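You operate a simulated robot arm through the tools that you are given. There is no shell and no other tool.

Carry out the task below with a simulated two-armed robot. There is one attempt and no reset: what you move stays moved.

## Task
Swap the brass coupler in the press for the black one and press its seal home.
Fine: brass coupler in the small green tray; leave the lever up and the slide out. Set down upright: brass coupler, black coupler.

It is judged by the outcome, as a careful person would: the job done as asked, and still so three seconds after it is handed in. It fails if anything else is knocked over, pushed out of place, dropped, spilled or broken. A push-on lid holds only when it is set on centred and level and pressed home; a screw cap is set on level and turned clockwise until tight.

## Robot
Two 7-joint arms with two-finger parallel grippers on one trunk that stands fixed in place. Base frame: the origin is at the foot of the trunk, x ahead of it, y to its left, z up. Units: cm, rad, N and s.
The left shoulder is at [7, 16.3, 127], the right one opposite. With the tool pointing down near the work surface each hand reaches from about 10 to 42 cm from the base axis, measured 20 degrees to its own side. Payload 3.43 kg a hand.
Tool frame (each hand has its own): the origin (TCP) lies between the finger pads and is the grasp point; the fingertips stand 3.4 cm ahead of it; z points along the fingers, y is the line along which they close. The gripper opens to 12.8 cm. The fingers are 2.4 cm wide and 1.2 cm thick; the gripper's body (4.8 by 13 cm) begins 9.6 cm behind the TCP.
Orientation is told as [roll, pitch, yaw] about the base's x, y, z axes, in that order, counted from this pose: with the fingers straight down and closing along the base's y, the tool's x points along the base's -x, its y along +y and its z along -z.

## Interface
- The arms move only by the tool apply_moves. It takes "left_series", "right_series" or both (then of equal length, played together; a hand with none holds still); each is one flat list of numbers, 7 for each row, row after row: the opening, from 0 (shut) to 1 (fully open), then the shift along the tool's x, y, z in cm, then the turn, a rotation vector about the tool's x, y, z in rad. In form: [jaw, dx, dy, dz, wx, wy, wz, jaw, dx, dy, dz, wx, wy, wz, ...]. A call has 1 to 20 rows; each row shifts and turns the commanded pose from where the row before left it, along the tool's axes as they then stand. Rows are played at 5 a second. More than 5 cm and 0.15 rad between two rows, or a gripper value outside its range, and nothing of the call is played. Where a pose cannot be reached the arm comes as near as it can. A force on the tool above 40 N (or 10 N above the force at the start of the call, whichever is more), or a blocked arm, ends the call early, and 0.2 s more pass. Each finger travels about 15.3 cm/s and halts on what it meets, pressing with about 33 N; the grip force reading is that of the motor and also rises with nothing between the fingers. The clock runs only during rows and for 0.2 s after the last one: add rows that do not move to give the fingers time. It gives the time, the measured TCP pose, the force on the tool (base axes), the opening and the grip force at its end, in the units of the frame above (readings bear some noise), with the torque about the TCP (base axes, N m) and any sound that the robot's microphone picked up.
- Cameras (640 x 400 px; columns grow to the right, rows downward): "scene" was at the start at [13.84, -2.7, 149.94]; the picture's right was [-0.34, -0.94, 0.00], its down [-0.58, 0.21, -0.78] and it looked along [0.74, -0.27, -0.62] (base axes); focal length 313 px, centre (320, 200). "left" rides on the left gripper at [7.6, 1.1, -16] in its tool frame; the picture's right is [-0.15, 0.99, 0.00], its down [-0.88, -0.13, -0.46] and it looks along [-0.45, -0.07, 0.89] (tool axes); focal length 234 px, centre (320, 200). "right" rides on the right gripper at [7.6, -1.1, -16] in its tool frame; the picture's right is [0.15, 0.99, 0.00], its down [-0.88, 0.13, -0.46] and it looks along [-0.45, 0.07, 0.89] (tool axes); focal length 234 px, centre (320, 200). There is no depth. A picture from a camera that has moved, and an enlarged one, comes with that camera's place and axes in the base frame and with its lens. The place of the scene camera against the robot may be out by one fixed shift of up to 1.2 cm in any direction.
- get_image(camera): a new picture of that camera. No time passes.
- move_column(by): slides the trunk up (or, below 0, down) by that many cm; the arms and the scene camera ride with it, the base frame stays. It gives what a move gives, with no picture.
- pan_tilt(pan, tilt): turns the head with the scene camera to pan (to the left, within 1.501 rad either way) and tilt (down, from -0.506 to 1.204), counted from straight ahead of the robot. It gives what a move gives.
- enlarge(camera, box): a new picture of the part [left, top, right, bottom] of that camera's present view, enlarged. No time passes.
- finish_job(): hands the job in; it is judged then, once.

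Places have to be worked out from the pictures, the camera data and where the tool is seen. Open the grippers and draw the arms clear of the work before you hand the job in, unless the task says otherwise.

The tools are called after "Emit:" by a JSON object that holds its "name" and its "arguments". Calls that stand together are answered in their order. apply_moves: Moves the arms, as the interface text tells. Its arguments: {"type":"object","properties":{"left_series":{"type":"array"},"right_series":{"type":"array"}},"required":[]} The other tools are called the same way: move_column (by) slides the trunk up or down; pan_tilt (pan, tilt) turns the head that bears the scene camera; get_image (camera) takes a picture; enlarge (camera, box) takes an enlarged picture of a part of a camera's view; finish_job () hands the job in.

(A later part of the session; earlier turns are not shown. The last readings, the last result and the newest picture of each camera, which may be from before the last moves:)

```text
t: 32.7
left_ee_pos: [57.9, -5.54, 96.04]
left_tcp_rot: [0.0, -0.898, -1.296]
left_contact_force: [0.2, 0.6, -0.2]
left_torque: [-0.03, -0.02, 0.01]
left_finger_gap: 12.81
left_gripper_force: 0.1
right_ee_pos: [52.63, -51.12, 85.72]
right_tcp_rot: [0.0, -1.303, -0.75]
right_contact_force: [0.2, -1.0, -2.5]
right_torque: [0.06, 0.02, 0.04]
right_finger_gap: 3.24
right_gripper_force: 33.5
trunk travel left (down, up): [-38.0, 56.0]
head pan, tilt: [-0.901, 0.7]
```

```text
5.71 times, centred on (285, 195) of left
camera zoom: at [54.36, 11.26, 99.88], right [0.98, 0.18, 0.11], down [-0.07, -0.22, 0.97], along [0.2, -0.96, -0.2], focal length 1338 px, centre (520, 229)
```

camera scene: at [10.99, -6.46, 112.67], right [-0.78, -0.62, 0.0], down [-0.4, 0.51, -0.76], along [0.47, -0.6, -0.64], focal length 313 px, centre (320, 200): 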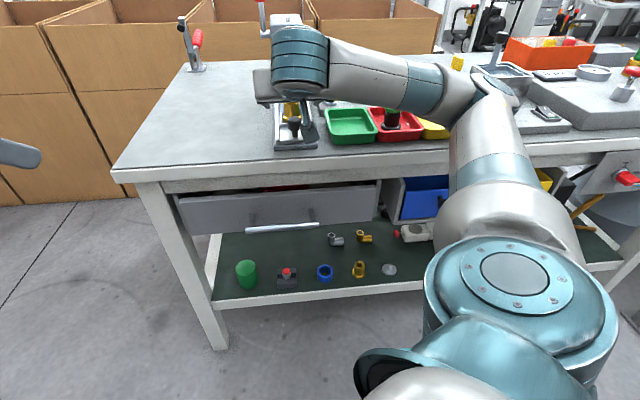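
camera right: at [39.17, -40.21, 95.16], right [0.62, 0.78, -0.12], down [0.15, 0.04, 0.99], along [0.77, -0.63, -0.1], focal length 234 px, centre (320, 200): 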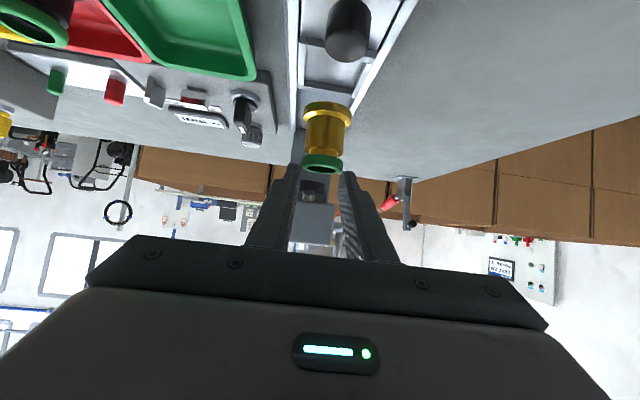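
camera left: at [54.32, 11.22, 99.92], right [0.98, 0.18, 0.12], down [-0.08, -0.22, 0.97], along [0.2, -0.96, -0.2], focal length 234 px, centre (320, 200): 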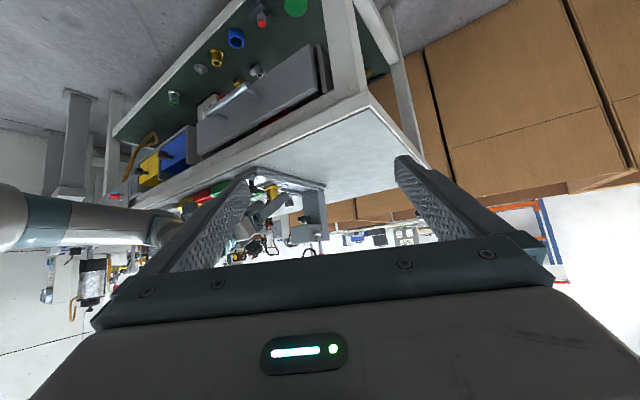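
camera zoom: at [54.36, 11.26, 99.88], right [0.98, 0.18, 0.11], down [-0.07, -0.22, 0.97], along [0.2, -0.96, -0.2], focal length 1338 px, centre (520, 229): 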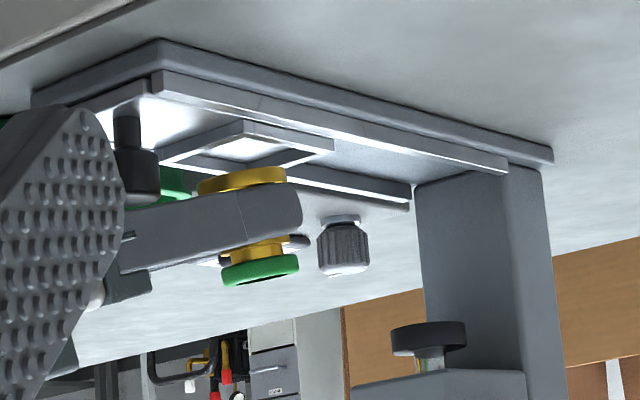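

No slip: the coupler came up with the fingers, with a 2.5 N load. I'll raise it to z 90 and carry it sideways over the green tray.

Emit:
{"name": "apply_moves", "arguments": {"right_series": [0.15, -1.93, 0, -0.528, 0, 0, 0, 0.15, -2.12, 0, -0.58, 0, 0, 0, 0.15, 0.09, -3, -0.33, 0, 0, 0, 0.15, 0.09, -3.2, -0.33, 0, 0, 0, 0.15, 0.09, -3.2, -0.33, 0, 0, 0, 0.15, 0.07, -3.2, -0.26, 0, 0, 0, 0.15, 0, 0, 0, 0, 0, 0]}}

Emit:
{"name": "get_image", "arguments": {"camera": "right"}}

Emit:
{"name": "get_image", "arguments": {"camera": "scene"}}

Emit:
{"name": "get_image", "arguments": {"camera": "left"}}

```text
t: 34.3
left_ee_pos: [57.93, -5.6, 95.9]
left_tcp_rot: [-0.003, -0.9, -1.298]
left_contact_force: [0.1, 0.1, 1.4]
left_torque: [0.03, -0.01, 0.0]
left_finger_gap: 12.78
left_gripper_force: 0.0
right_ee_pos: [45.36, -60.92, 90.5]
right_tcp_rot: [0.0, -1.303, -0.751]
right_contact_force: [0.5, 0.0, -1.7]
right_torque: [0.01, 0.08, 0.01]
right_finger_gap: 3.26
right_gripper_force: 33.1
right hand out of reach, approached as far as the arm can: row 3, 4, 5
trunk travel left (down, up): [-38.0, 56.0]
head pan, tilt: [-0.901, 0.7]
```

```text
taken
camera right: at [31.76, -49.92, 87.44], right [0.65, 0.75, -0.14], down [-0.06, 0.24, 0.97], along [0.76, -0.62, 0.2], focal length 234 px, centre (320, 200)
```

right: 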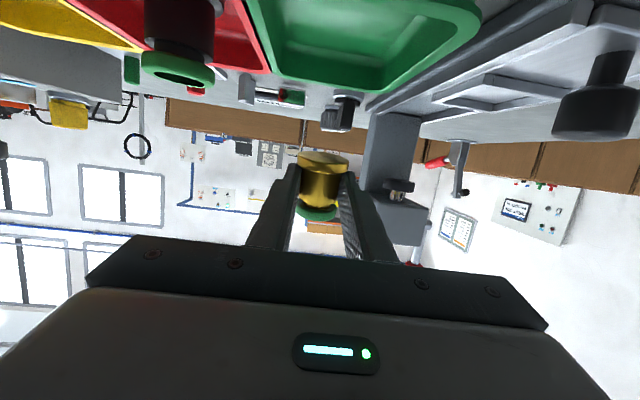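

```text
taken
camera scene: at [11.06, -6.44, 112.66], right [-0.78, -0.62, 0.0], down [-0.4, 0.51, -0.76], along [0.47, -0.6, -0.64], focal length 313 px, centre (320, 200)
```

scene: 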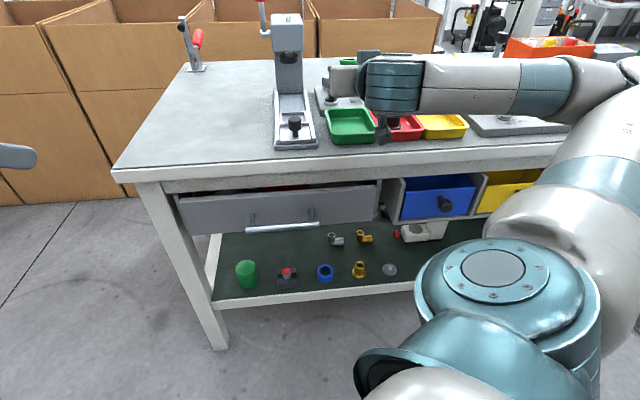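

```text
taken
camera left: at [54.4, 11.27, 99.86], right [0.98, 0.18, 0.11], down [-0.07, -0.22, 0.97], along [0.2, -0.96, -0.2], focal length 234 px, centre (320, 200)
```

left: 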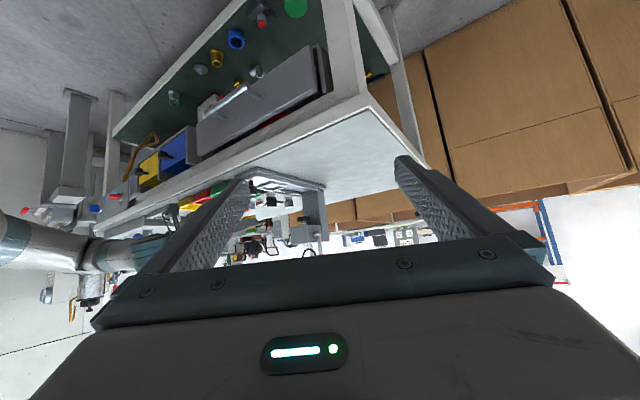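

The arm reached its inner limit during the sideways move, so the coupler is now over the tray but toward its far side. I'll zoom to see exactly where the coupler stands relative to the tray.

Emit:
{"name": "enlarge", "arguments": {"camera": "right", "box": [220, 0, 500, 175]}}

Emit:
{"name": "enlarge", "arguments": {"camera": "scene", "box": [310, 40, 470, 150]}}

```text
2.29 times, centred on (360, 88) of right
camera zoom: at [31.76, -49.92, 87.44], right [0.65, 0.75, -0.14], down [-0.06, 0.24, 0.97], along [0.76, -0.62, 0.2], focal length 535 px, centre (229, 457)
```

zoom: 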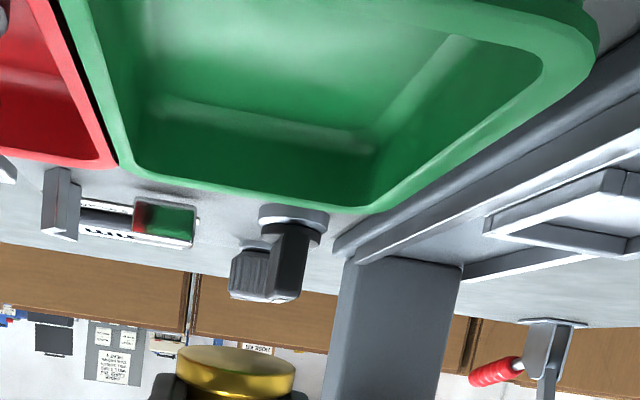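

```text
3.64 times, centred on (390, 95) of scene
camera zoom: at [11.06, -6.44, 112.66], right [-0.78, -0.62, 0.0], down [-0.4, 0.51, -0.76], along [0.47, -0.6, -0.64], focal length 1138 px, centre (66, 582)
```

zoom: 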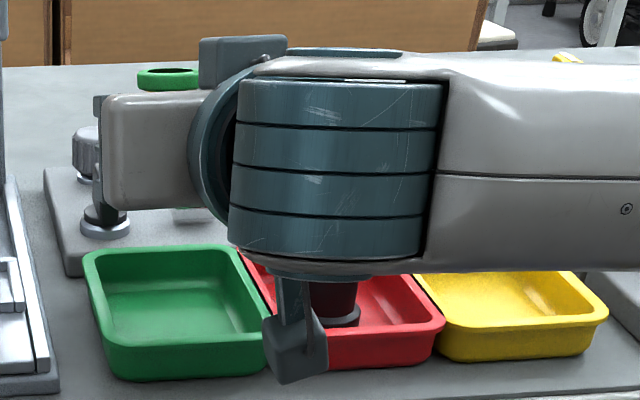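

The tray spans roughly s 68–81, so the coupler should come about 3 cm nearer. I'll yaw the hand -0.25 rad, in line with the arm's reach direction, and draw it back over the tray centre at the same height.

Emit:
{"name": "apply_moves", "arguments": {"right_series": [0.15, 0, 0, 0, 0.1205, 0, 0.033, 0.15, 0, 0, 0, 0.1205, 0, 0.033, 0.15, 0.4, -0.3, -1.46, 0, 0, 0, 0.15, 0.4, -0.3, -1.47, 0, 0, 0, 0.15, 0, 0, 0, 0, 0, 0]}}

Emit:
{"name": "get_image", "arguments": {"camera": "right"}}

Emit:
{"name": "enlarge", "arguments": {"camera": "scene", "box": [310, 40, 470, 150]}}

```text
t: 35.5
left_ee_pos: [57.91, -5.63, 95.93]
left_tcp_rot: [-0.001, -0.899, -1.298]
left_contact_force: [-0.3, 0.0, -0.9]
left_torque: [-0.01, 0.01, 0.04]
left_finger_gap: 12.78
left_gripper_force: 0.0
right_ee_pos: [44.54, -60.24, 90.46]
right_tcp_rot: [0.002, -1.303, -1.003]
right_contact_force: [-0.2, -0.3, -2.6]
right_torque: [0.03, 0.02, 0.01]
right_finger_gap: 3.25
right_gripper_force: 32.9
right hand out of reach, approached as far as the arm can: row 3, 4
trunk travel left (down, up): [-38.0, 56.0]
head pan, tilt: [-0.901, 0.7]
```

```text
taken
camera right: at [34.15, -46.17, 87.42], right [0.81, 0.57, -0.14], down [0.0, 0.24, 0.97], along [0.58, -0.79, 0.2], focal length 234 px, centre (320, 200)
```

right: 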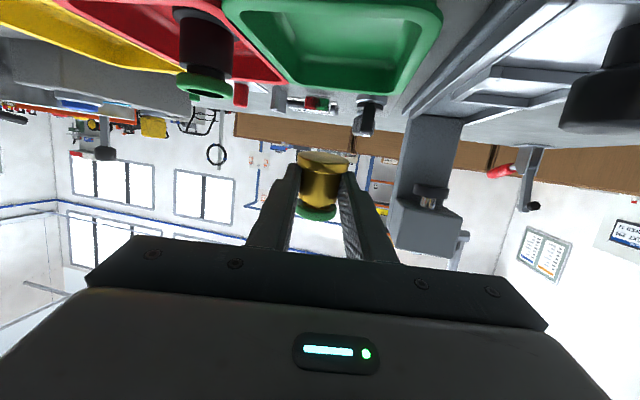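

```text
3.64 times, centred on (390, 95) of scene
camera zoom: at [11.01, -6.43, 112.67], right [-0.78, -0.62, 0.0], down [-0.4, 0.51, -0.76], along [0.47, -0.6, -0.64], focal length 1138 px, centre (66, 582)
```

zoom: 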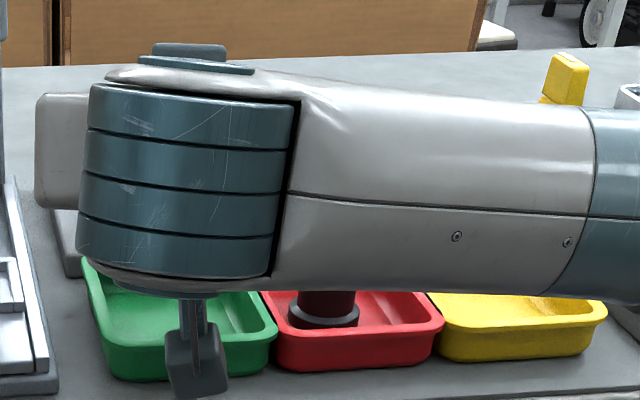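

It settled with the coupler axis near s 76.0, l -14.3. I'll zoom from the hand camera to compute the tray's inner edges and see whether that spot is on the tray floor.

Emit:
{"name": "enlarge", "arguments": {"camera": "right", "box": [200, 0, 480, 175]}}

```text
2.29 times, centred on (340, 88) of right
camera zoom: at [34.15, -46.17, 87.42], right [0.81, 0.57, -0.14], down [0.0, 0.24, 0.97], along [0.58, -0.79, 0.2], focal length 535 px, centre (274, 457)
```

zoom: 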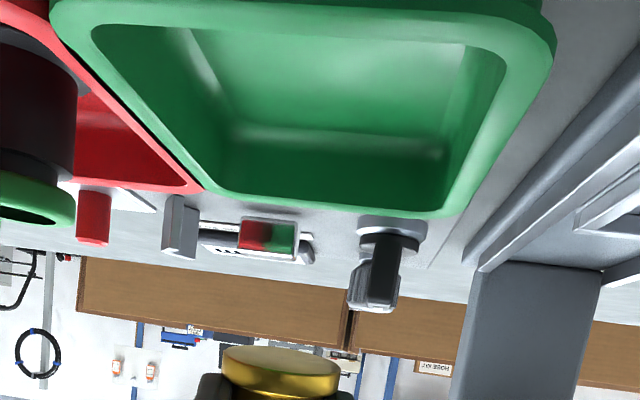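

Cross-checking with the scene camera, the tray's far wall is at about s 78.6, so the coupler should come back another 2 cm. I'll look at the elbow side before trying another yaw.

Emit:
{"name": "pan_tilt", "arguments": {"pan": -1.25, "tilt": 0.6}}

Emit:
{"name": "get_image", "arguments": {"camera": "scene"}}

```text
t: 36.3
left_ee_pos: [57.93, -5.55, 95.78]
left_tcp_rot: [-0.001, -0.897, -1.299]
left_contact_force: [-0.1, -0.2, -0.4]
left_torque: [0.04, 0.0, 0.0]
left_finger_gap: 12.81
left_gripper_force: 0.1
right_ee_pos: [44.62, -60.19, 90.5]
right_tcp_rot: [0.002, -1.305, -1.002]
right_contact_force: [-0.5, 0.4, -1.2]
right_torque: [0.04, 0.07, 0.04]
right_finger_gap: 3.26
right_gripper_force: 32.7
trunk travel left (down, up): [-38.0, 56.0]
head pan, tilt: [-1.25, 0.6]
```

```text
taken
camera scene: at [8.54, -8.16, 113.53], right [-0.95, -0.32, 0.0], down [-0.18, 0.54, -0.82], along [0.26, -0.78, -0.57], focal length 313 px, centre (320, 200)
```

scene: 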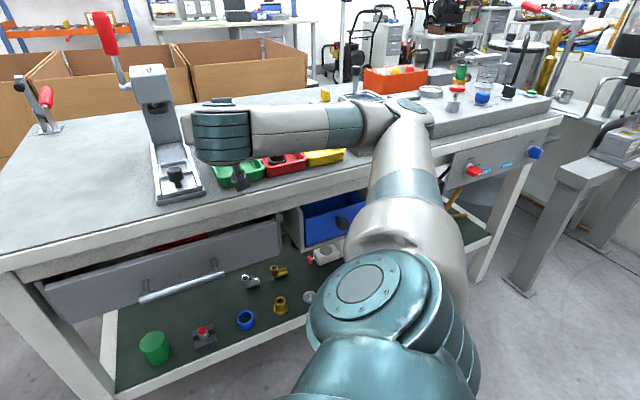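

The elbow is well clear of the bench, and the limit looks like the wrist bend (about 95° between forearm and hand). Yawing the hand the other way, to -0.5, should relieve it, so I'll do that about the coupler at this safe height and draw back over the tray centre.

Emit:
{"name": "apply_moves", "arguments": {"right_series": [0.15, 0, 0, 0, -0.1205, 0, -0.033, 0.15, 0, 0, 0, -0.1205, 0, -0.033, 0.15, 0, 0, 0, -0.1205, 0, -0.033, 0.15, 0, 0, 0, -0.1205, 0, -0.033, 0.15, 0.32, -0.13, -1.16, 0, 0, 0, 0.15, 0.32, -0.14, -1.17, 0, 0, 0, 0.15, 0, 0, 0, 0, 0, 0]}}

Emit:
{"name": "get_image", "arguments": {"camera": "scene"}}

Emit:
{"name": "get_image", "arguments": {"camera": "right"}}

```text
t: 37.9
left_ee_pos: [57.95, -5.59, 95.99]
left_tcp_rot: [0.0, -0.9, -1.299]
left_contact_force: [-0.7, 0.0, -0.5]
left_torque: [-0.01, 0.01, 0.0]
left_finger_gap: 12.82
left_gripper_force: 0.1
right_ee_pos: [43.51, -60.36, 90.97]
right_tcp_rot: [0.002, -1.302, -0.498]
right_contact_force: [-0.4, 0.2, -2.5]
right_torque: [-0.01, 0.05, -0.03]
right_finger_gap: 3.25
right_gripper_force: 32.7
right hand out of reach, approached as far as the arm can: row 1, 6
trunk travel left (down, up): [-38.0, 56.0]
head pan, tilt: [-1.25, 0.6]
```

```text
taken
camera scene: at [8.54, -8.16, 113.53], right [-0.95, -0.32, 0.0], down [-0.18, 0.54, -0.82], along [0.26, -0.78, -0.57], focal length 313 px, centre (320, 200)
```

scene: 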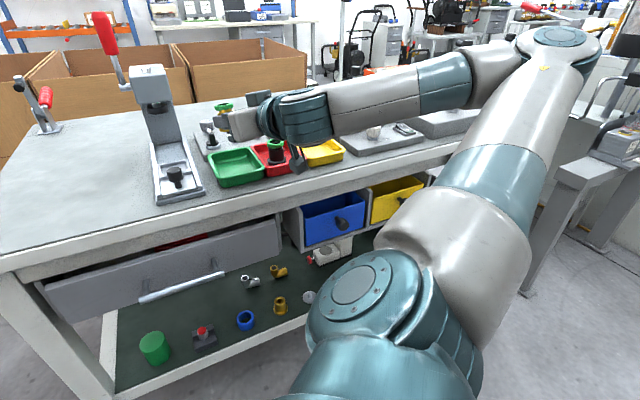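

```text
taken
camera right: at [27.53, -53.07, 87.83], right [0.44, 0.89, -0.14], down [-0.12, 0.21, 0.97], along [0.89, -0.41, 0.2], focal length 234 px, centre (320, 200)
```

right: 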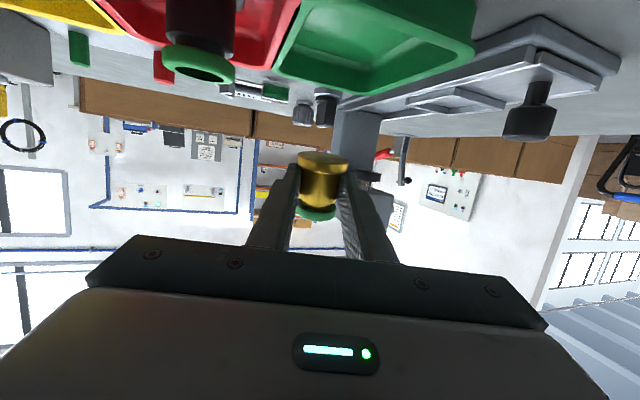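

The elbow moved away freely, and the axis is now at s 75.4; at the limit the arm drifted upward, which suggests being higher relative to the shoulder helps. I'll raise the hand 9 cm and test drawing back 2 cm there.

Emit:
{"name": "apply_moves", "arguments": {"right_series": [0.15, -2.89, 0, -0.79, 0, 0, 0, 0.15, -2.89, 0, -0.79, 0, 0, 0, 0.15, -2.89, 0, -0.79, 0, 0, 0, 0.15, 0.265, 0, -0.964, 0, 0, 0, 0.15, 0.265, 0, -0.964, 0, 0, 0, 0.15, 0, 0, 0, 0, 0, 0]}}

```text
t: 39.3
left_ee_pos: [57.98, -5.56, 95.78]
left_tcp_rot: [0.0, -0.898, -1.298]
left_contact_force: [-0.3, 0.5, 0.2]
left_torque: [0.04, -0.01, -0.03]
left_finger_gap: 12.79
left_gripper_force: 0.1
right_ee_pos: [41.69, -59.47, 99.62]
right_tcp_rot: [0.0, -1.303, -0.502]
right_contact_force: [0.3, -0.6, -1.4]
right_torque: [-0.01, 0.05, 0.0]
right_finger_gap: 3.26
right_gripper_force: 33.2
trunk travel left (down, up): [-38.0, 56.0]
head pan, tilt: [-1.25, 0.6]
```

At the higher relative height the arm draws back freely; the axis is now at s 73.4, l -14.5, right over the tray centre. So I'll lower the trunk 14 cm, leaving the coupler base about 1 cm above the tray rim.

Emit:
{"name": "move_column", "arguments": {"by": -14}}

Emit:
{"name": "get_image", "arguments": {"camera": "scene"}}

Emit:
{"name": "get_image", "arguments": {"camera": "right"}}

Emit:
{"name": "get_image", "arguments": {"camera": "left"}}

```text
t: 41.0
left_ee_pos: [57.87, -5.63, 81.96]
left_tcp_rot: [0.001, -0.897, -1.298]
left_contact_force: [-0.1, 0.4, 0.3]
left_torque: [-0.03, -0.01, 0.01]
left_finger_gap: 12.81
left_gripper_force: 0.1
right_ee_pos: [41.6, -59.57, 85.78]
right_tcp_rot: [-0.001, -1.305, -0.501]
right_contact_force: [0.4, 0.4, -2.2]
right_torque: [0.01, 0.06, 0.0]
right_finger_gap: 3.24
right_gripper_force: 33.3
trunk travel left (down, up): [-24.0, 70.0]
head pan, tilt: [-1.25, 0.6]
```

```text
taken
camera scene: at [8.5, -8.16, 99.54], right [-0.95, -0.32, 0.0], down [-0.18, 0.54, -0.82], along [0.26, -0.78, -0.57], focal length 313 px, centre (320, 200)
```

scene: 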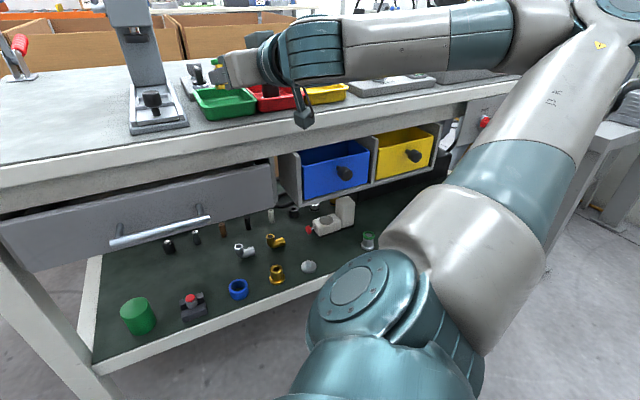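

```text
taken
camera right: at [25.76, -52.08, 82.62], right [0.44, 0.89, -0.14], down [-0.12, 0.21, 0.97], along [0.89, -0.41, 0.2], focal length 234 px, centre (320, 200)
```

right: 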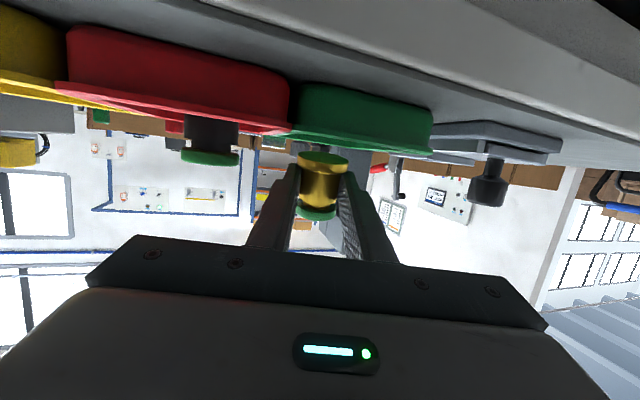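

```text
taken
camera left: at [54.33, 11.27, 85.91], right [0.98, 0.18, 0.11], down [-0.07, -0.22, 0.97], along [0.2, -0.96, -0.2], focal length 234 px, centre (320, 200)
```

left: 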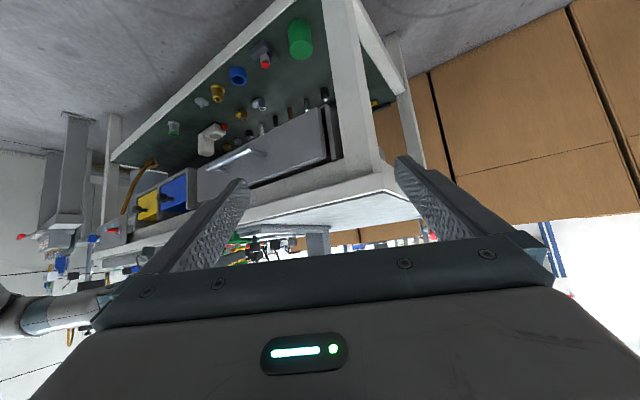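

The level hand camera now sees the tray edge-on. I'll zoom to check the coupler's base against the rim and its sideways position.

Emit:
{"name": "enlarge", "arguments": {"camera": "right", "box": [240, 70, 460, 210]}}

Emit:
{"name": "enlarge", "arguments": {"camera": "scene", "box": [170, 50, 360, 140]}}

```text
2.86 times, centred on (350, 140) of right
camera zoom: at [25.76, -52.08, 82.62], right [0.44, 0.89, -0.14], down [-0.12, 0.21, 0.97], along [0.89, -0.41, 0.2], focal length 669 px, centre (234, 371)
```

zoom: 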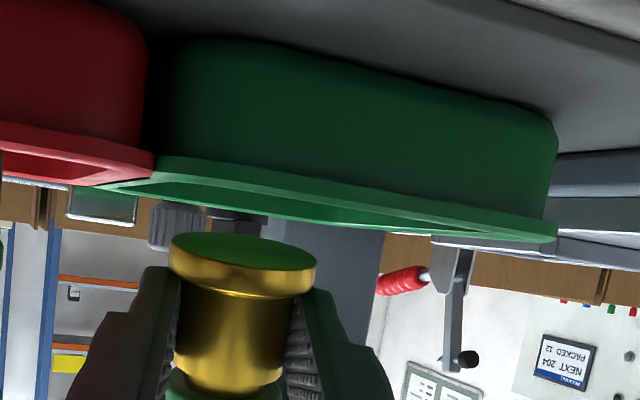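

```text
3.37 times, centred on (265, 95) of scene
camera zoom: at [8.5, -8.16, 99.54], right [-0.95, -0.32, 0.0], down [-0.18, 0.54, -0.82], along [0.26, -0.78, -0.57], focal length 1054 px, centre (505, 554)
```

zoom: 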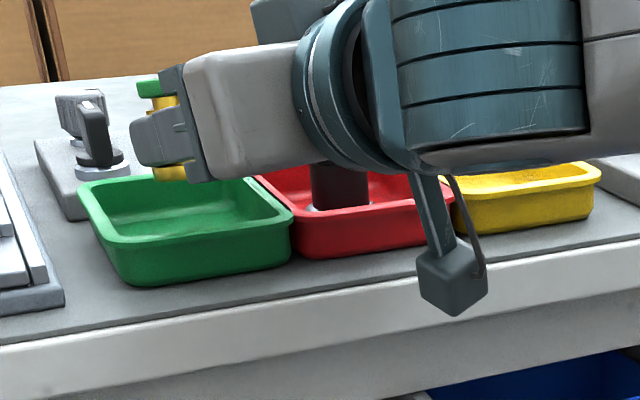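

Combining three views, the tray rim is at z 81.9, its centre near s 72.4, l -13.5, and its size about 10.8 × 9.2 cm. I'll shift the coupler to s 73.8, l -13.6, so the fingers also clear the near rim, and descend 2.5 cm.

Emit:
{"name": "apply_moves", "arguments": {"right_series": [0.15, -0.166, 0.87, 0.612, 0, 0, 0, 0.15, 1.206, 0, 0.328, 0, 0, 0, 0.15, 1.206, 0, 0.328, 0, 0, 0, 0.15, 0, 0, 0, 0, 0, 0]}}

Emit:
{"name": "get_image", "arguments": {"camera": "right"}}

Emit:
{"name": "enlarge", "arguments": {"camera": "scene", "box": [170, 50, 360, 140]}}

```text
t: 42.0
left_ee_pos: [57.82, -5.64, 81.97]
left_tcp_rot: [0.0, -0.9, -1.3]
left_contact_force: [0.6, 1.0, -0.6]
left_torque: [-0.03, -0.01, -0.01]
left_finger_gap: 12.79
left_gripper_force: 0.2
right_ee_pos: [42.52, -58.88, 83.27]
right_tcp_rot: [0.001, -1.304, -0.501]
right_contact_force: [0.7, 0.1, -1.8]
right_torque: [0.03, 0.03, 0.01]
right_finger_gap: 3.23
right_gripper_force: 33.0
trunk travel left (down, up): [-24.0, 70.0]
head pan, tilt: [-1.25, 0.6]
```

```text
taken
camera right: at [26.74, -51.57, 80.14], right [0.44, 0.89, -0.14], down [-0.12, 0.21, 0.97], along [0.89, -0.41, 0.2], focal length 234 px, centre (320, 200)
```

right: 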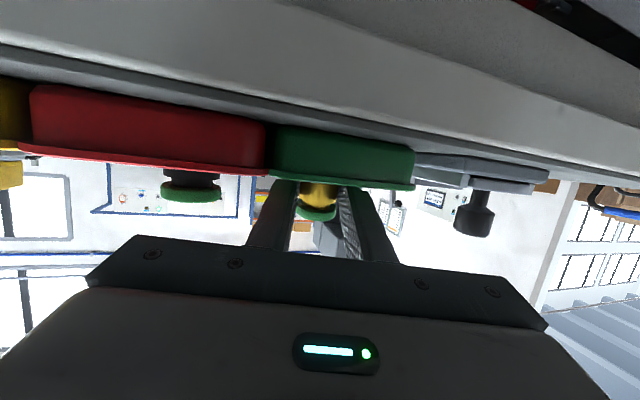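

```text
3.37 times, centred on (265, 95) of scene
camera zoom: at [8.52, -8.16, 99.53], right [-0.95, -0.32, 0.0], down [-0.18, 0.54, -0.82], along [0.26, -0.78, -0.57], focal length 1054 px, centre (505, 554)
```

zoom: 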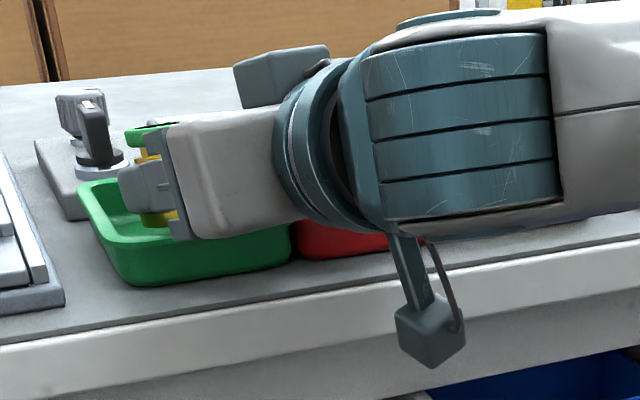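

The base is now below the rim and inside the tray with no contact. I'll zoom to check finger-to-rim clearance before the last centimetre.

Emit:
{"name": "enlarge", "arguments": {"camera": "right", "box": [230, 110, 440, 250]}}

Emit:
{"name": "enlarge", "arguments": {"camera": "scene", "box": [185, 75, 265, 145]}}

```text
2.86 times, centred on (335, 180) of right
camera zoom: at [26.74, -51.57, 80.14], right [0.44, 0.89, -0.14], down [-0.12, 0.21, 0.97], along [0.89, -0.41, 0.2], focal length 669 px, centre (277, 257)
```

zoom: 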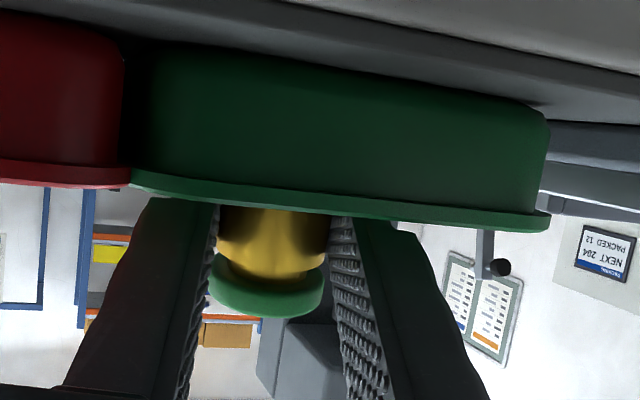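

```text
5.71 times, centred on (225, 110) of scene
camera zoom: at [8.52, -8.16, 99.53], right [-0.95, -0.32, 0.0], down [-0.18, 0.54, -0.82], along [0.26, -0.78, -0.57], focal length 1788 px, centre (863, 714)
```

zoom: 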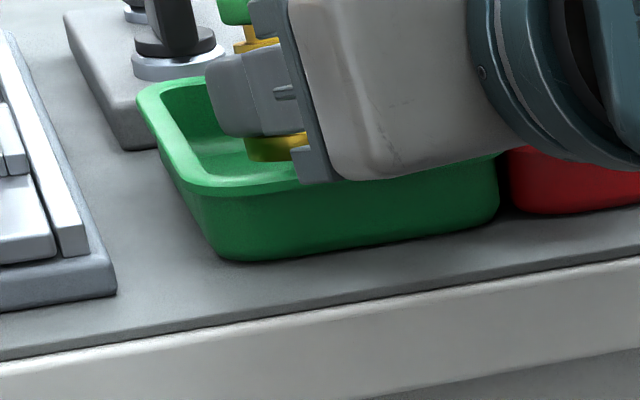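

Clearance is small, so I'll shift 0.5 cm further in for the near rim and lower in small steps; the force limit will stop it at contact.

Emit:
{"name": "apply_moves", "arguments": {"right_series": [0.15, 0.259, -0.12, 0.573, 0, 0, 0, 0.15, 0.386, 0, 0.105, 0, 0, 0, 0.15, 0.145, 0, 0.04, 0, 0, 0, 0.15, 0, 0, 0, 0, 0, 0]}}

Emit:
{"name": "enlarge", "arguments": {"camera": "right", "box": [230, 110, 440, 250]}}

Emit:
{"name": "enlarge", "arguments": {"camera": "scene", "box": [185, 75, 265, 145]}}

```text
t: 43.0
left_ee_pos: [57.84, -5.47, 82.0]
left_tcp_rot: [0.0, -0.902, -1.299]
left_contact_force: [-0.5, 0.7, 0.6]
left_torque: [-0.03, -0.05, 0.0]
left_finger_gap: 12.8
left_gripper_force: 0.2
right_ee_pos: [42.92, -59.21, 82.52]
right_tcp_rot: [-0.003, -1.308, -0.497]
right_contact_force: [3.4, -2.1, 7.8]
right_torque: [-0.25, -0.27, -0.01]
right_finger_gap: 3.22
right_gripper_force: 33.5
trunk travel left (down, up): [-24.0, 70.0]
head pan, tilt: [-1.25, 0.6]
```

```text
2.86 times, centred on (335, 180) of right
camera zoom: at [27.17, -51.9, 79.32], right [0.44, 0.89, -0.14], down [-0.12, 0.22, 0.97], along [0.89, -0.41, 0.2], focal length 669 px, centre (277, 257)
```

zoom: 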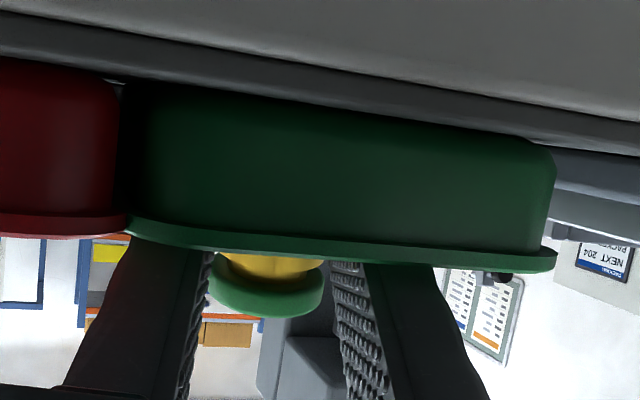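

```text
5.71 times, centred on (225, 110) of scene
camera zoom: at [8.5, -8.11, 99.55], right [-0.95, -0.32, 0.0], down [-0.18, 0.54, -0.83], along [0.26, -0.78, -0.56], focal length 1788 px, centre (863, 714)
```

zoom: 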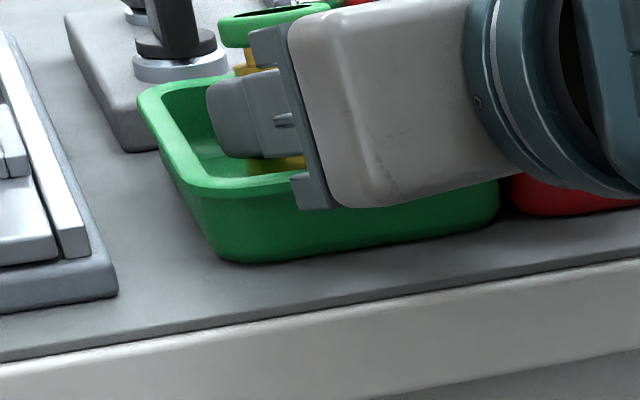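

Contact at z 82.5; the torque places it directly under the coupler, so it is standing on the tray floor. I'll ease off the push and open the fingers to release it.

Emit:
{"name": "apply_moves", "arguments": {"right_series": [0.15, -0.145, 0, -0.04, 0, 0, 0, 0.27, 0, 0, 0, 0, 0, 0, 0.33, 0, 0, 0, 0, 0, 0, 0.42, 0, 0, 0, 0, 0, 0, 0.42, 0, 0, 0, 0, 0, 0]}}

Emit:
{"name": "enlarge", "arguments": {"camera": "right", "box": [230, 110, 440, 250]}}

Emit:
{"name": "enlarge", "arguments": {"camera": "scene", "box": [185, 75, 265, 145]}}

```text
t: 44.2
left_ee_pos: [57.88, -5.35, 81.89]
left_tcp_rot: [-0.002, -0.902, -1.298]
left_contact_force: [-1.1, 0.3, 0.0]
left_torque: [0.02, 0.0, 0.02]
left_finger_gap: 12.8
left_gripper_force: 0.0
right_ee_pos: [43.06, -59.04, 82.66]
right_tcp_rot: [-0.011, -1.305, -0.489]
right_contact_force: [18.2, 17.4, 6.6]
right_torque: [0.0, 0.07, -0.18]
right_finger_gap: 4.03
right_gripper_force: 0.1
trunk travel left (down, up): [-24.0, 70.0]
head pan, tilt: [-1.25, 0.6]
```

```text
2.86 times, centred on (335, 180) of right
camera zoom: at [27.21, -51.75, 79.48], right [0.44, 0.89, -0.14], down [-0.12, 0.22, 0.97], along [0.89, -0.41, 0.2], focal length 669 px, centre (277, 257)
```

zoom: 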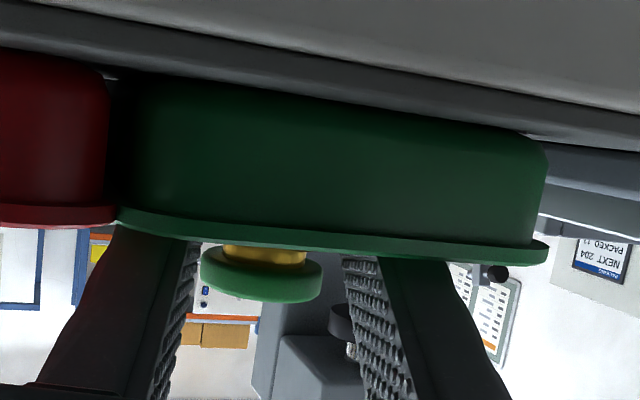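

```text
5.71 times, centred on (225, 110) of scene
camera zoom: at [8.66, -7.9, 99.55], right [-0.95, -0.32, 0.0], down [-0.18, 0.53, -0.83], along [0.26, -0.78, -0.56], focal length 1788 px, centre (863, 714)
```

zoom: 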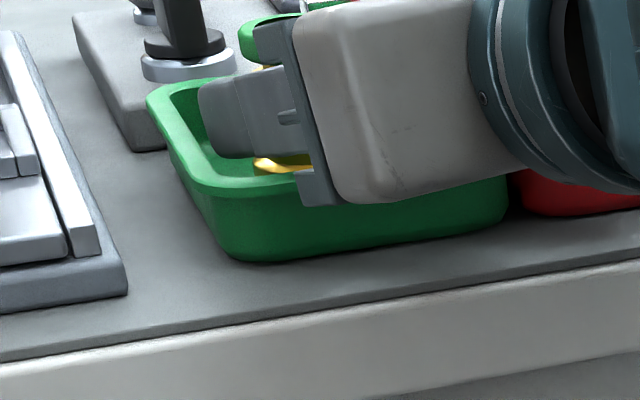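

Opening stopped at gap 4.0 because the right finger's outside met the tray's side wall; the coupler is released and upright. I'll close slightly to relieve that, then swing the hand about the coupler by -0.25 rad so the fingers run parallel to the tray walls.

Emit:
{"name": "apply_moves", "arguments": {"right_series": [0.295, 0, 0.1, 0, 0, 0, 0, 0.3, 0, 0.307, 0.019, 0.1205, 0, 0.033, 0.3, 0, 0.306, 0.019, 0.1205, 0, 0.033, 0.3, 0, 0, 0, 0, 0, 0]}}

Emit:
{"name": "enlarge", "arguments": {"camera": "right", "box": [230, 110, 440, 250]}}

Emit:
{"name": "enlarge", "arguments": {"camera": "scene", "box": [185, 75, 265, 145]}}

```text
t: 45.2
left_ee_pos: [57.89, -5.52, 81.77]
left_tcp_rot: [0.0, -0.898, -1.299]
left_contact_force: [0.9, 0.2, -0.5]
left_torque: [0.03, 0.03, -0.01]
left_finger_gap: 12.82
left_gripper_force: 0.1
right_ee_pos: [43.87, -59.25, 82.72]
right_tcp_rot: [0.003, -1.302, -0.752]
right_contact_force: [0.0, -0.8, -0.1]
right_torque: [0.02, -0.02, 0.02]
right_finger_gap: 3.84
right_gripper_force: 0.1
right hand out of reach, approached as far as the arm can: row 2, 3
trunk travel left (down, up): [-24.0, 70.0]
head pan, tilt: [-1.25, 0.6]
```

```text
2.86 times, centred on (335, 180) of right
camera zoom: at [30.34, -48.28, 79.66], right [0.65, 0.75, -0.14], down [-0.06, 0.24, 0.97], along [0.76, -0.62, 0.2], focal length 669 px, centre (277, 257)
```

zoom: 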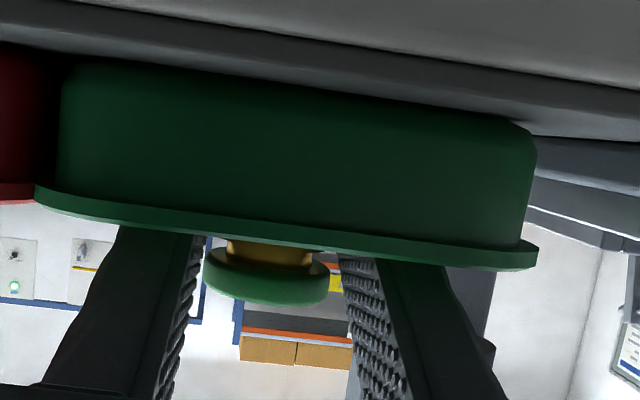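

```text
5.71 times, centred on (225, 110) of scene
camera zoom: at [8.5, -8.14, 99.53], right [-0.95, -0.32, 0.0], down [-0.18, 0.54, -0.82], along [0.26, -0.78, -0.57], focal length 1788 px, centre (863, 714)
```

zoom: 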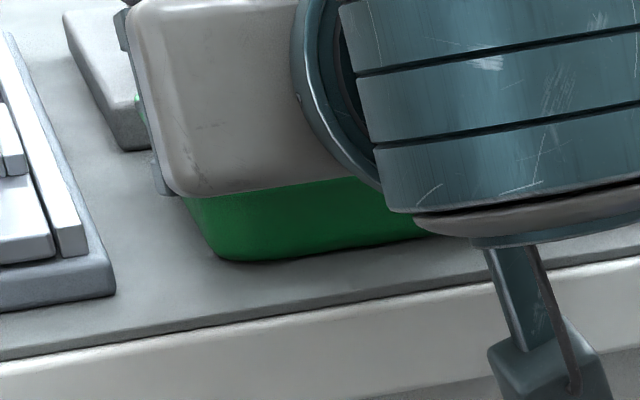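

Side load is gone and the coupler still stands upright between the fingers. Now I open to 5 cm and then rise straight up out of the tray.

Emit:
{"name": "apply_moves", "arguments": {"right_series": [0.34, 0, 0, 0, 0, 0, 0, 0.38, 0, 0, 0, 0, 0, 0, 0.38, 0, 0, 0, 0, 0, 0]}}

Emit:
{"name": "enlarge", "arguments": {"camera": "right", "box": [230, 110, 440, 250]}}

```text
t: 46.0
left_ee_pos: [57.92, -5.63, 82.0]
left_tcp_rot: [-0.001, -0.897, -1.299]
left_contact_force: [-0.6, 0.4, -0.5]
left_torque: [-0.04, 0.0, -0.02]
left_finger_gap: 12.81
left_gripper_force: 0.0
right_ee_pos: [43.93, -59.18, 82.75]
right_tcp_rot: [0.002, -1.305, -0.752]
right_contact_force: [0.8, 0.1, 1.3]
right_torque: [0.07, -0.02, 0.0]
right_finger_gap: 4.9
right_gripper_force: 0.0
trunk travel left (down, up): [-24.0, 70.0]
head pan, tilt: [-1.25, 0.6]
```

```text
2.86 times, centred on (335, 180) of right
camera zoom: at [30.34, -48.28, 79.69], right [0.65, 0.75, -0.14], down [-0.06, 0.24, 0.97], along [0.76, -0.62, 0.2], focal length 669 px, centre (277, 257)
```

zoom: 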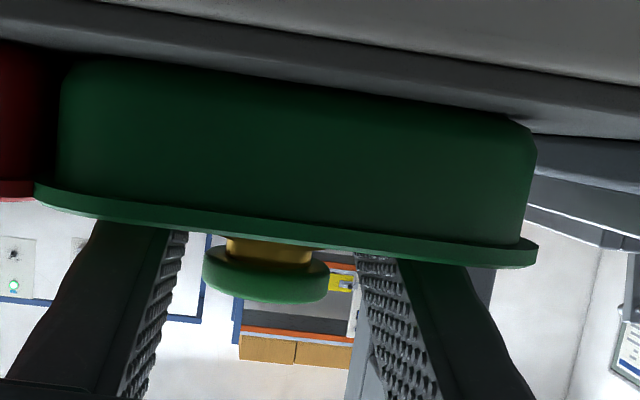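

Gap 4.9 with no contact. I'll rise straight up slowly, then faster once clear.

Emit:
{"name": "apply_moves", "arguments": {"right_series": [0.38, -0.482, 0, -0.131, 0, 0, 0, 0.38, -0.965, 0, -0.263, 0, 0, 0, 0.38, -1.93, 0, -0.525, 0, 0, 0, 0.38, -2.41, 0, -0.656, 0, 0, 0, 0.38, -2.41, 0, -0.656, 0, 0, 0, 0.38, 0, 0, 0, 0, 0, 0]}}

Emit:
{"name": "get_image", "arguments": {"camera": "right"}}

Emit:
{"name": "get_image", "arguments": {"camera": "scene"}}

```text
t: 47.4
left_ee_pos: [57.8, -5.47, 81.95]
left_tcp_rot: [0.0, -0.899, -1.3]
left_contact_force: [-0.1, 0.3, -0.6]
left_torque: [-0.06, -0.01, 0.0]
left_finger_gap: 12.81
left_gripper_force: 0.0
right_ee_pos: [43.83, -59.38, 91.35]
right_tcp_rot: [0.001, -1.303, -0.749]
right_contact_force: [0.8, 0.0, -0.4]
right_torque: [0.0, 0.02, 0.0]
right_finger_gap: 4.84
right_gripper_force: 0.0
trunk travel left (down, up): [-24.0, 70.0]
head pan, tilt: [-1.25, 0.6]
```

```text
taken
camera right: at [30.33, -48.3, 88.22], right [0.65, 0.75, -0.14], down [-0.06, 0.24, 0.97], along [0.76, -0.62, 0.2], focal length 234 px, centre (320, 200)
```

right: 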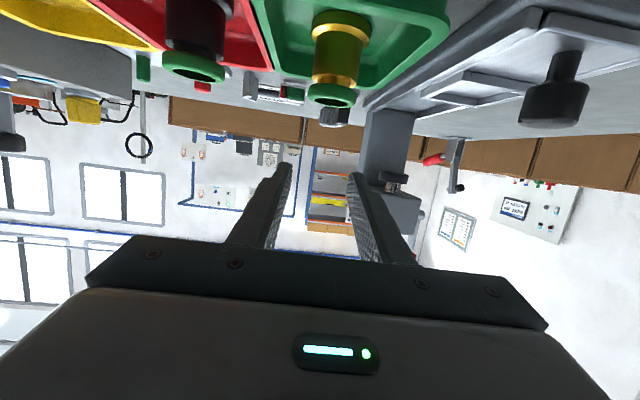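

```text
taken
camera scene: at [8.51, -8.15, 99.53], right [-0.95, -0.32, 0.0], down [-0.18, 0.54, -0.82], along [0.26, -0.78, -0.57], focal length 313 px, centre (320, 200)
```

scene: 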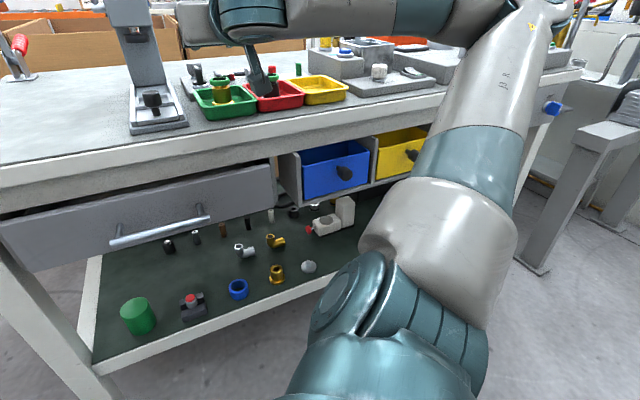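

The brass coupler stands upright in the green tray. Now I move the right hand over the red tray toward the black coupler, at the same safe height.

Emit:
{"name": "apply_moves", "arguments": {"right_series": [0.36, 0, -3.2, 0, 0, 0, 0, 0.36, 0, -3.2, 0, 0, 0, 0, 0.36, 0, -3.1, 0, 0, 0, 0, 0.36, 0.29, 0, -1.06, 0, 0, 0, 0.36, 0.29, 0, -1.06, 0, 0, 0, 0.36, 0, 0, 0, 0, 0, 0]}}

Emit:
{"name": "get_image", "arguments": {"camera": "right"}}

Emit:
{"name": "get_image", "arguments": {"camera": "scene"}}

```text
t: 48.8
left_ee_pos: [57.74, -5.5, 81.99]
left_tcp_rot: [0.0, -0.9, -1.298]
left_contact_force: [0.4, -0.5, -0.3]
left_torque: [-0.02, 0.04, 0.05]
left_finger_gap: 12.83
left_gripper_force: 0.0
right_ee_pos: [35.73, -64.85, 91.21]
right_tcp_rot: [0.003, -1.305, -0.75]
right_contact_force: [0.2, 0.1, 0.1]
right_torque: [0.01, 0.0, -0.03]
right_finger_gap: 4.6
right_gripper_force: 0.0
trunk travel left (down, up): [-24.0, 70.0]
head pan, tilt: [-1.25, 0.6]
```

```text
taken
camera right: at [22.25, -53.79, 88.09], right [0.65, 0.75, -0.14], down [-0.06, 0.24, 0.97], along [0.76, -0.62, 0.2], focal length 234 px, centre (320, 200)
```

right: 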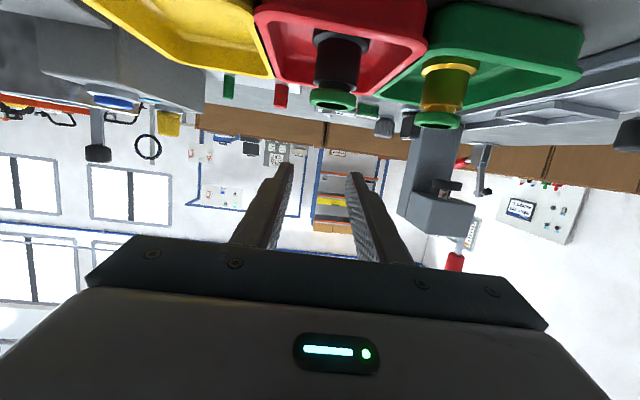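

```text
taken
camera scene: at [8.5, -8.15, 99.53], right [-0.95, -0.32, 0.0], down [-0.18, 0.54, -0.82], along [0.26, -0.78, -0.57], focal length 313 px, centre (320, 200)
```

scene: 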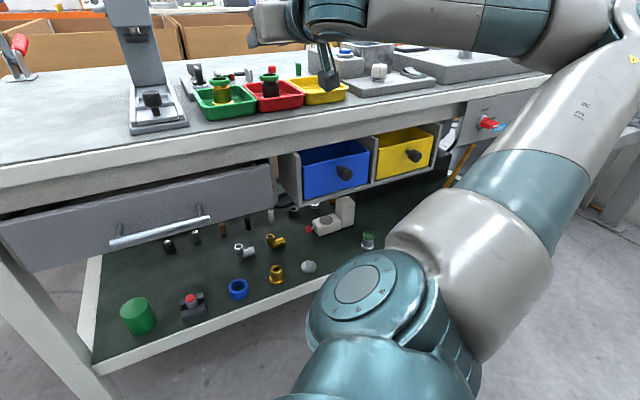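

The black seal appears exactly where I predicted for a centred hand. I'll zoom to refine its position before descending.

Emit:
{"name": "enlarge", "arguments": {"camera": "right", "box": [240, 0, 440, 130]}}

Emit:
{"name": "enlarge", "arguments": {"camera": "scene", "box": [190, 50, 350, 130]}}

```text
3.08 times, centred on (340, 65) of right
camera zoom: at [22.25, -53.79, 88.09], right [0.65, 0.75, -0.14], down [-0.06, 0.24, 0.97], along [0.76, -0.62, 0.2], focal length 720 px, centre (258, 615)
```

zoom: 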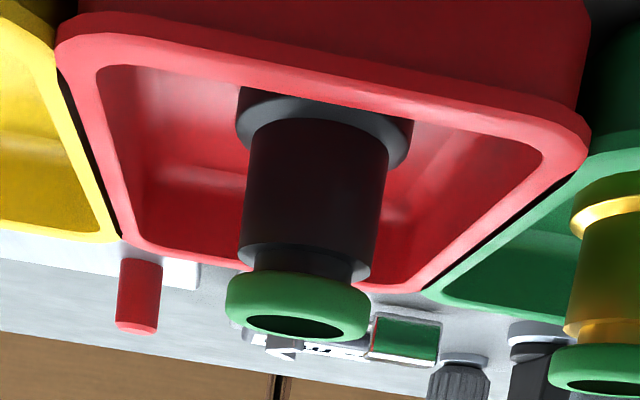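

```text
4.00 times, centred on (270, 90) of scene
camera zoom: at [8.5, -8.15, 99.53], right [-0.95, -0.32, 0.0], down [-0.18, 0.54, -0.82], along [0.26, -0.78, -0.57], focal length 1252 px, centre (520, 640)
```

zoom: 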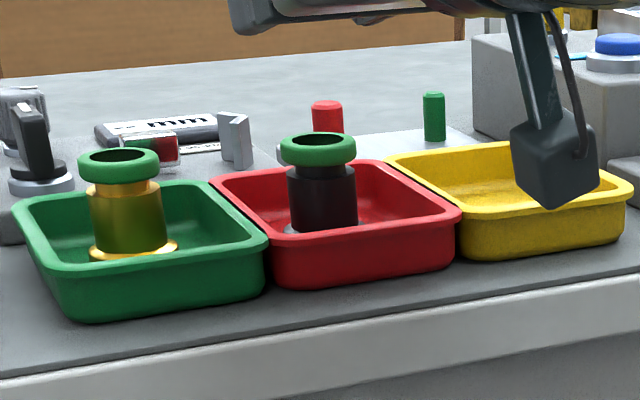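

The black coupler's axis is about 0.16 cm to the left of the hand centre. I'll correct that and descend 5 cm, then re-check centring before the fingers pass the seal.

Emit:
{"name": "apply_moves", "arguments": {"right_series": [0.37, 1.93, 0.16, 0.525, 0, 0, 0, 0.37, 1.93, 0, 0.525, 0, 0, 0, 0.37, 0.965, 0, 0.263, 0, 0, 0, 0.37, 0, 0, 0, 0, 0, 0]}}

Emit:
{"name": "enlarge", "arguments": {"camera": "right", "box": [230, 40, 430, 180]}}

Emit:
{"name": "enlarge", "arguments": {"camera": "scene", "box": [190, 30, 350, 130]}}

```text
t: 49.8
left_ee_pos: [57.82, -5.54, 81.98]
left_tcp_rot: [0.0, -0.898, -1.299]
left_contact_force: [0.3, -0.3, 0.5]
left_torque: [0.01, -0.02, 0.02]
left_finger_gap: 12.81
left_gripper_force: 0.0
right_ee_pos: [35.95, -64.54, 86.23]
right_tcp_rot: [0.001, -1.306, -0.751]
right_contact_force: [1.0, -0.6, -0.3]
right_torque: [-0.02, -0.02, -0.01]
right_finger_gap: 4.74
right_gripper_force: 0.1
trunk travel left (down, up): [-24.0, 70.0]
head pan, tilt: [-1.25, 0.6]
```

```text
2.86 times, centred on (330, 110) of right
camera zoom: at [22.39, -53.52, 83.16], right [0.65, 0.75, -0.14], down [-0.06, 0.24, 0.97], along [0.76, -0.62, 0.2], focal length 669 px, centre (291, 457)
```

zoom: 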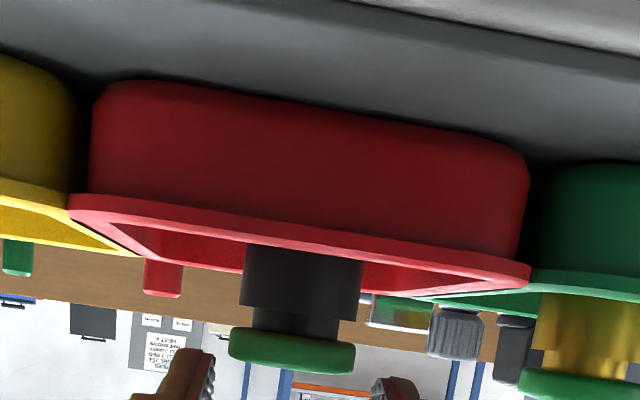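

```text
4.00 times, centred on (270, 80) of scene
camera zoom: at [8.5, -8.15, 99.53], right [-0.95, -0.32, 0.0], down [-0.18, 0.54, -0.82], along [0.26, -0.78, -0.57], focal length 1252 px, centre (520, 680)
```

zoom: 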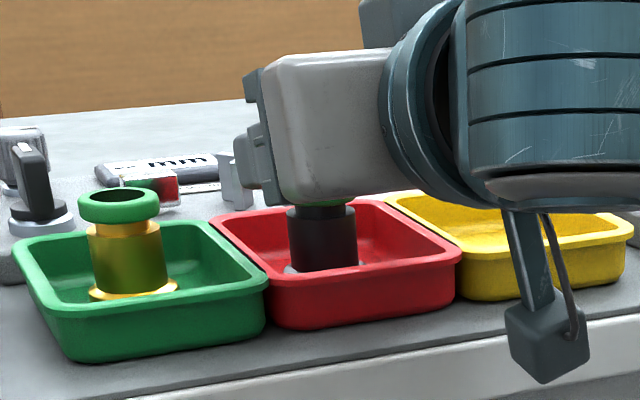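

The fingers are nearly centred; I'll shift -0.13 cm and descend to the body height in small steps.

Emit:
{"name": "apply_moves", "arguments": {"right_series": [0.37, 1.45, -0.13, 0.392, 0, 0, 0, 0.37, 1.45, 0, 0.392, 0, 0, 0, 0.37, 0.67, 0, 0.18, 0, 0, 0, 0.37, 0, 0, 0, 0, 0, 0]}}

Emit:
{"name": "enlarge", "arguments": {"camera": "right", "box": [230, 110, 430, 250]}}

Emit:
{"name": "enlarge", "arguments": {"camera": "scene", "box": [190, 50, 350, 150]}}

```text
t: 50.8
left_ee_pos: [57.8, -5.59, 81.96]
left_tcp_rot: [0.0, -0.897, -1.297]
left_contact_force: [0.3, 0.6, 0.0]
left_torque: [-0.03, 0.01, -0.01]
left_finger_gap: 12.79
left_gripper_force: 0.1
right_ee_pos: [36.07, -64.99, 82.85]
right_tcp_rot: [0.003, -1.305, -0.751]
right_contact_force: [1.4, 1.4, 0.2]
right_torque: [0.04, -0.04, -0.02]
right_finger_gap: 4.75
right_gripper_force: 0.3
right hand out of reach, approached as far as the arm can: row 3
trunk travel left (down, up): [-24.0, 70.0]
head pan, tilt: [-1.25, 0.6]
```

```text
2.86 times, centred on (330, 180) of right
camera zoom: at [22.49, -53.93, 79.69], right [0.65, 0.75, -0.14], down [-0.06, 0.24, 0.97], along [0.76, -0.62, 0.2], focal length 669 px, centre (291, 257)
```

zoom: 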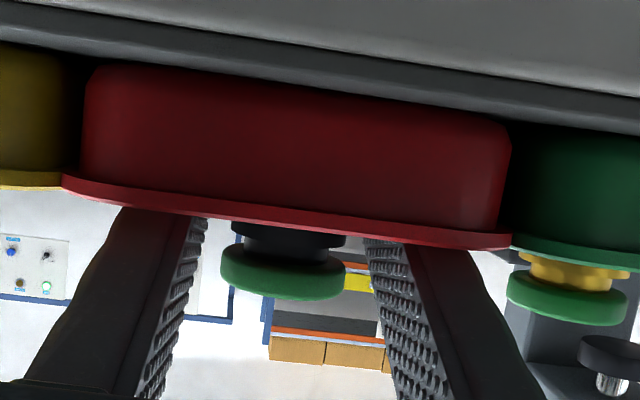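

```text
4.00 times, centred on (270, 100) of scene
camera zoom: at [8.5, -8.14, 99.53], right [-0.95, -0.32, 0.0], down [-0.18, 0.54, -0.83], along [0.26, -0.78, -0.56], focal length 1252 px, centre (520, 600)
```

zoom: 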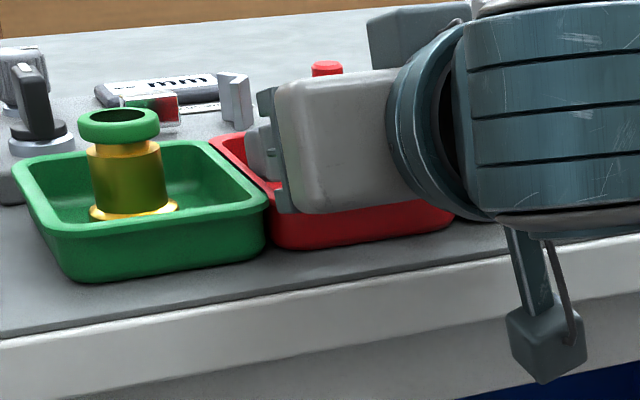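

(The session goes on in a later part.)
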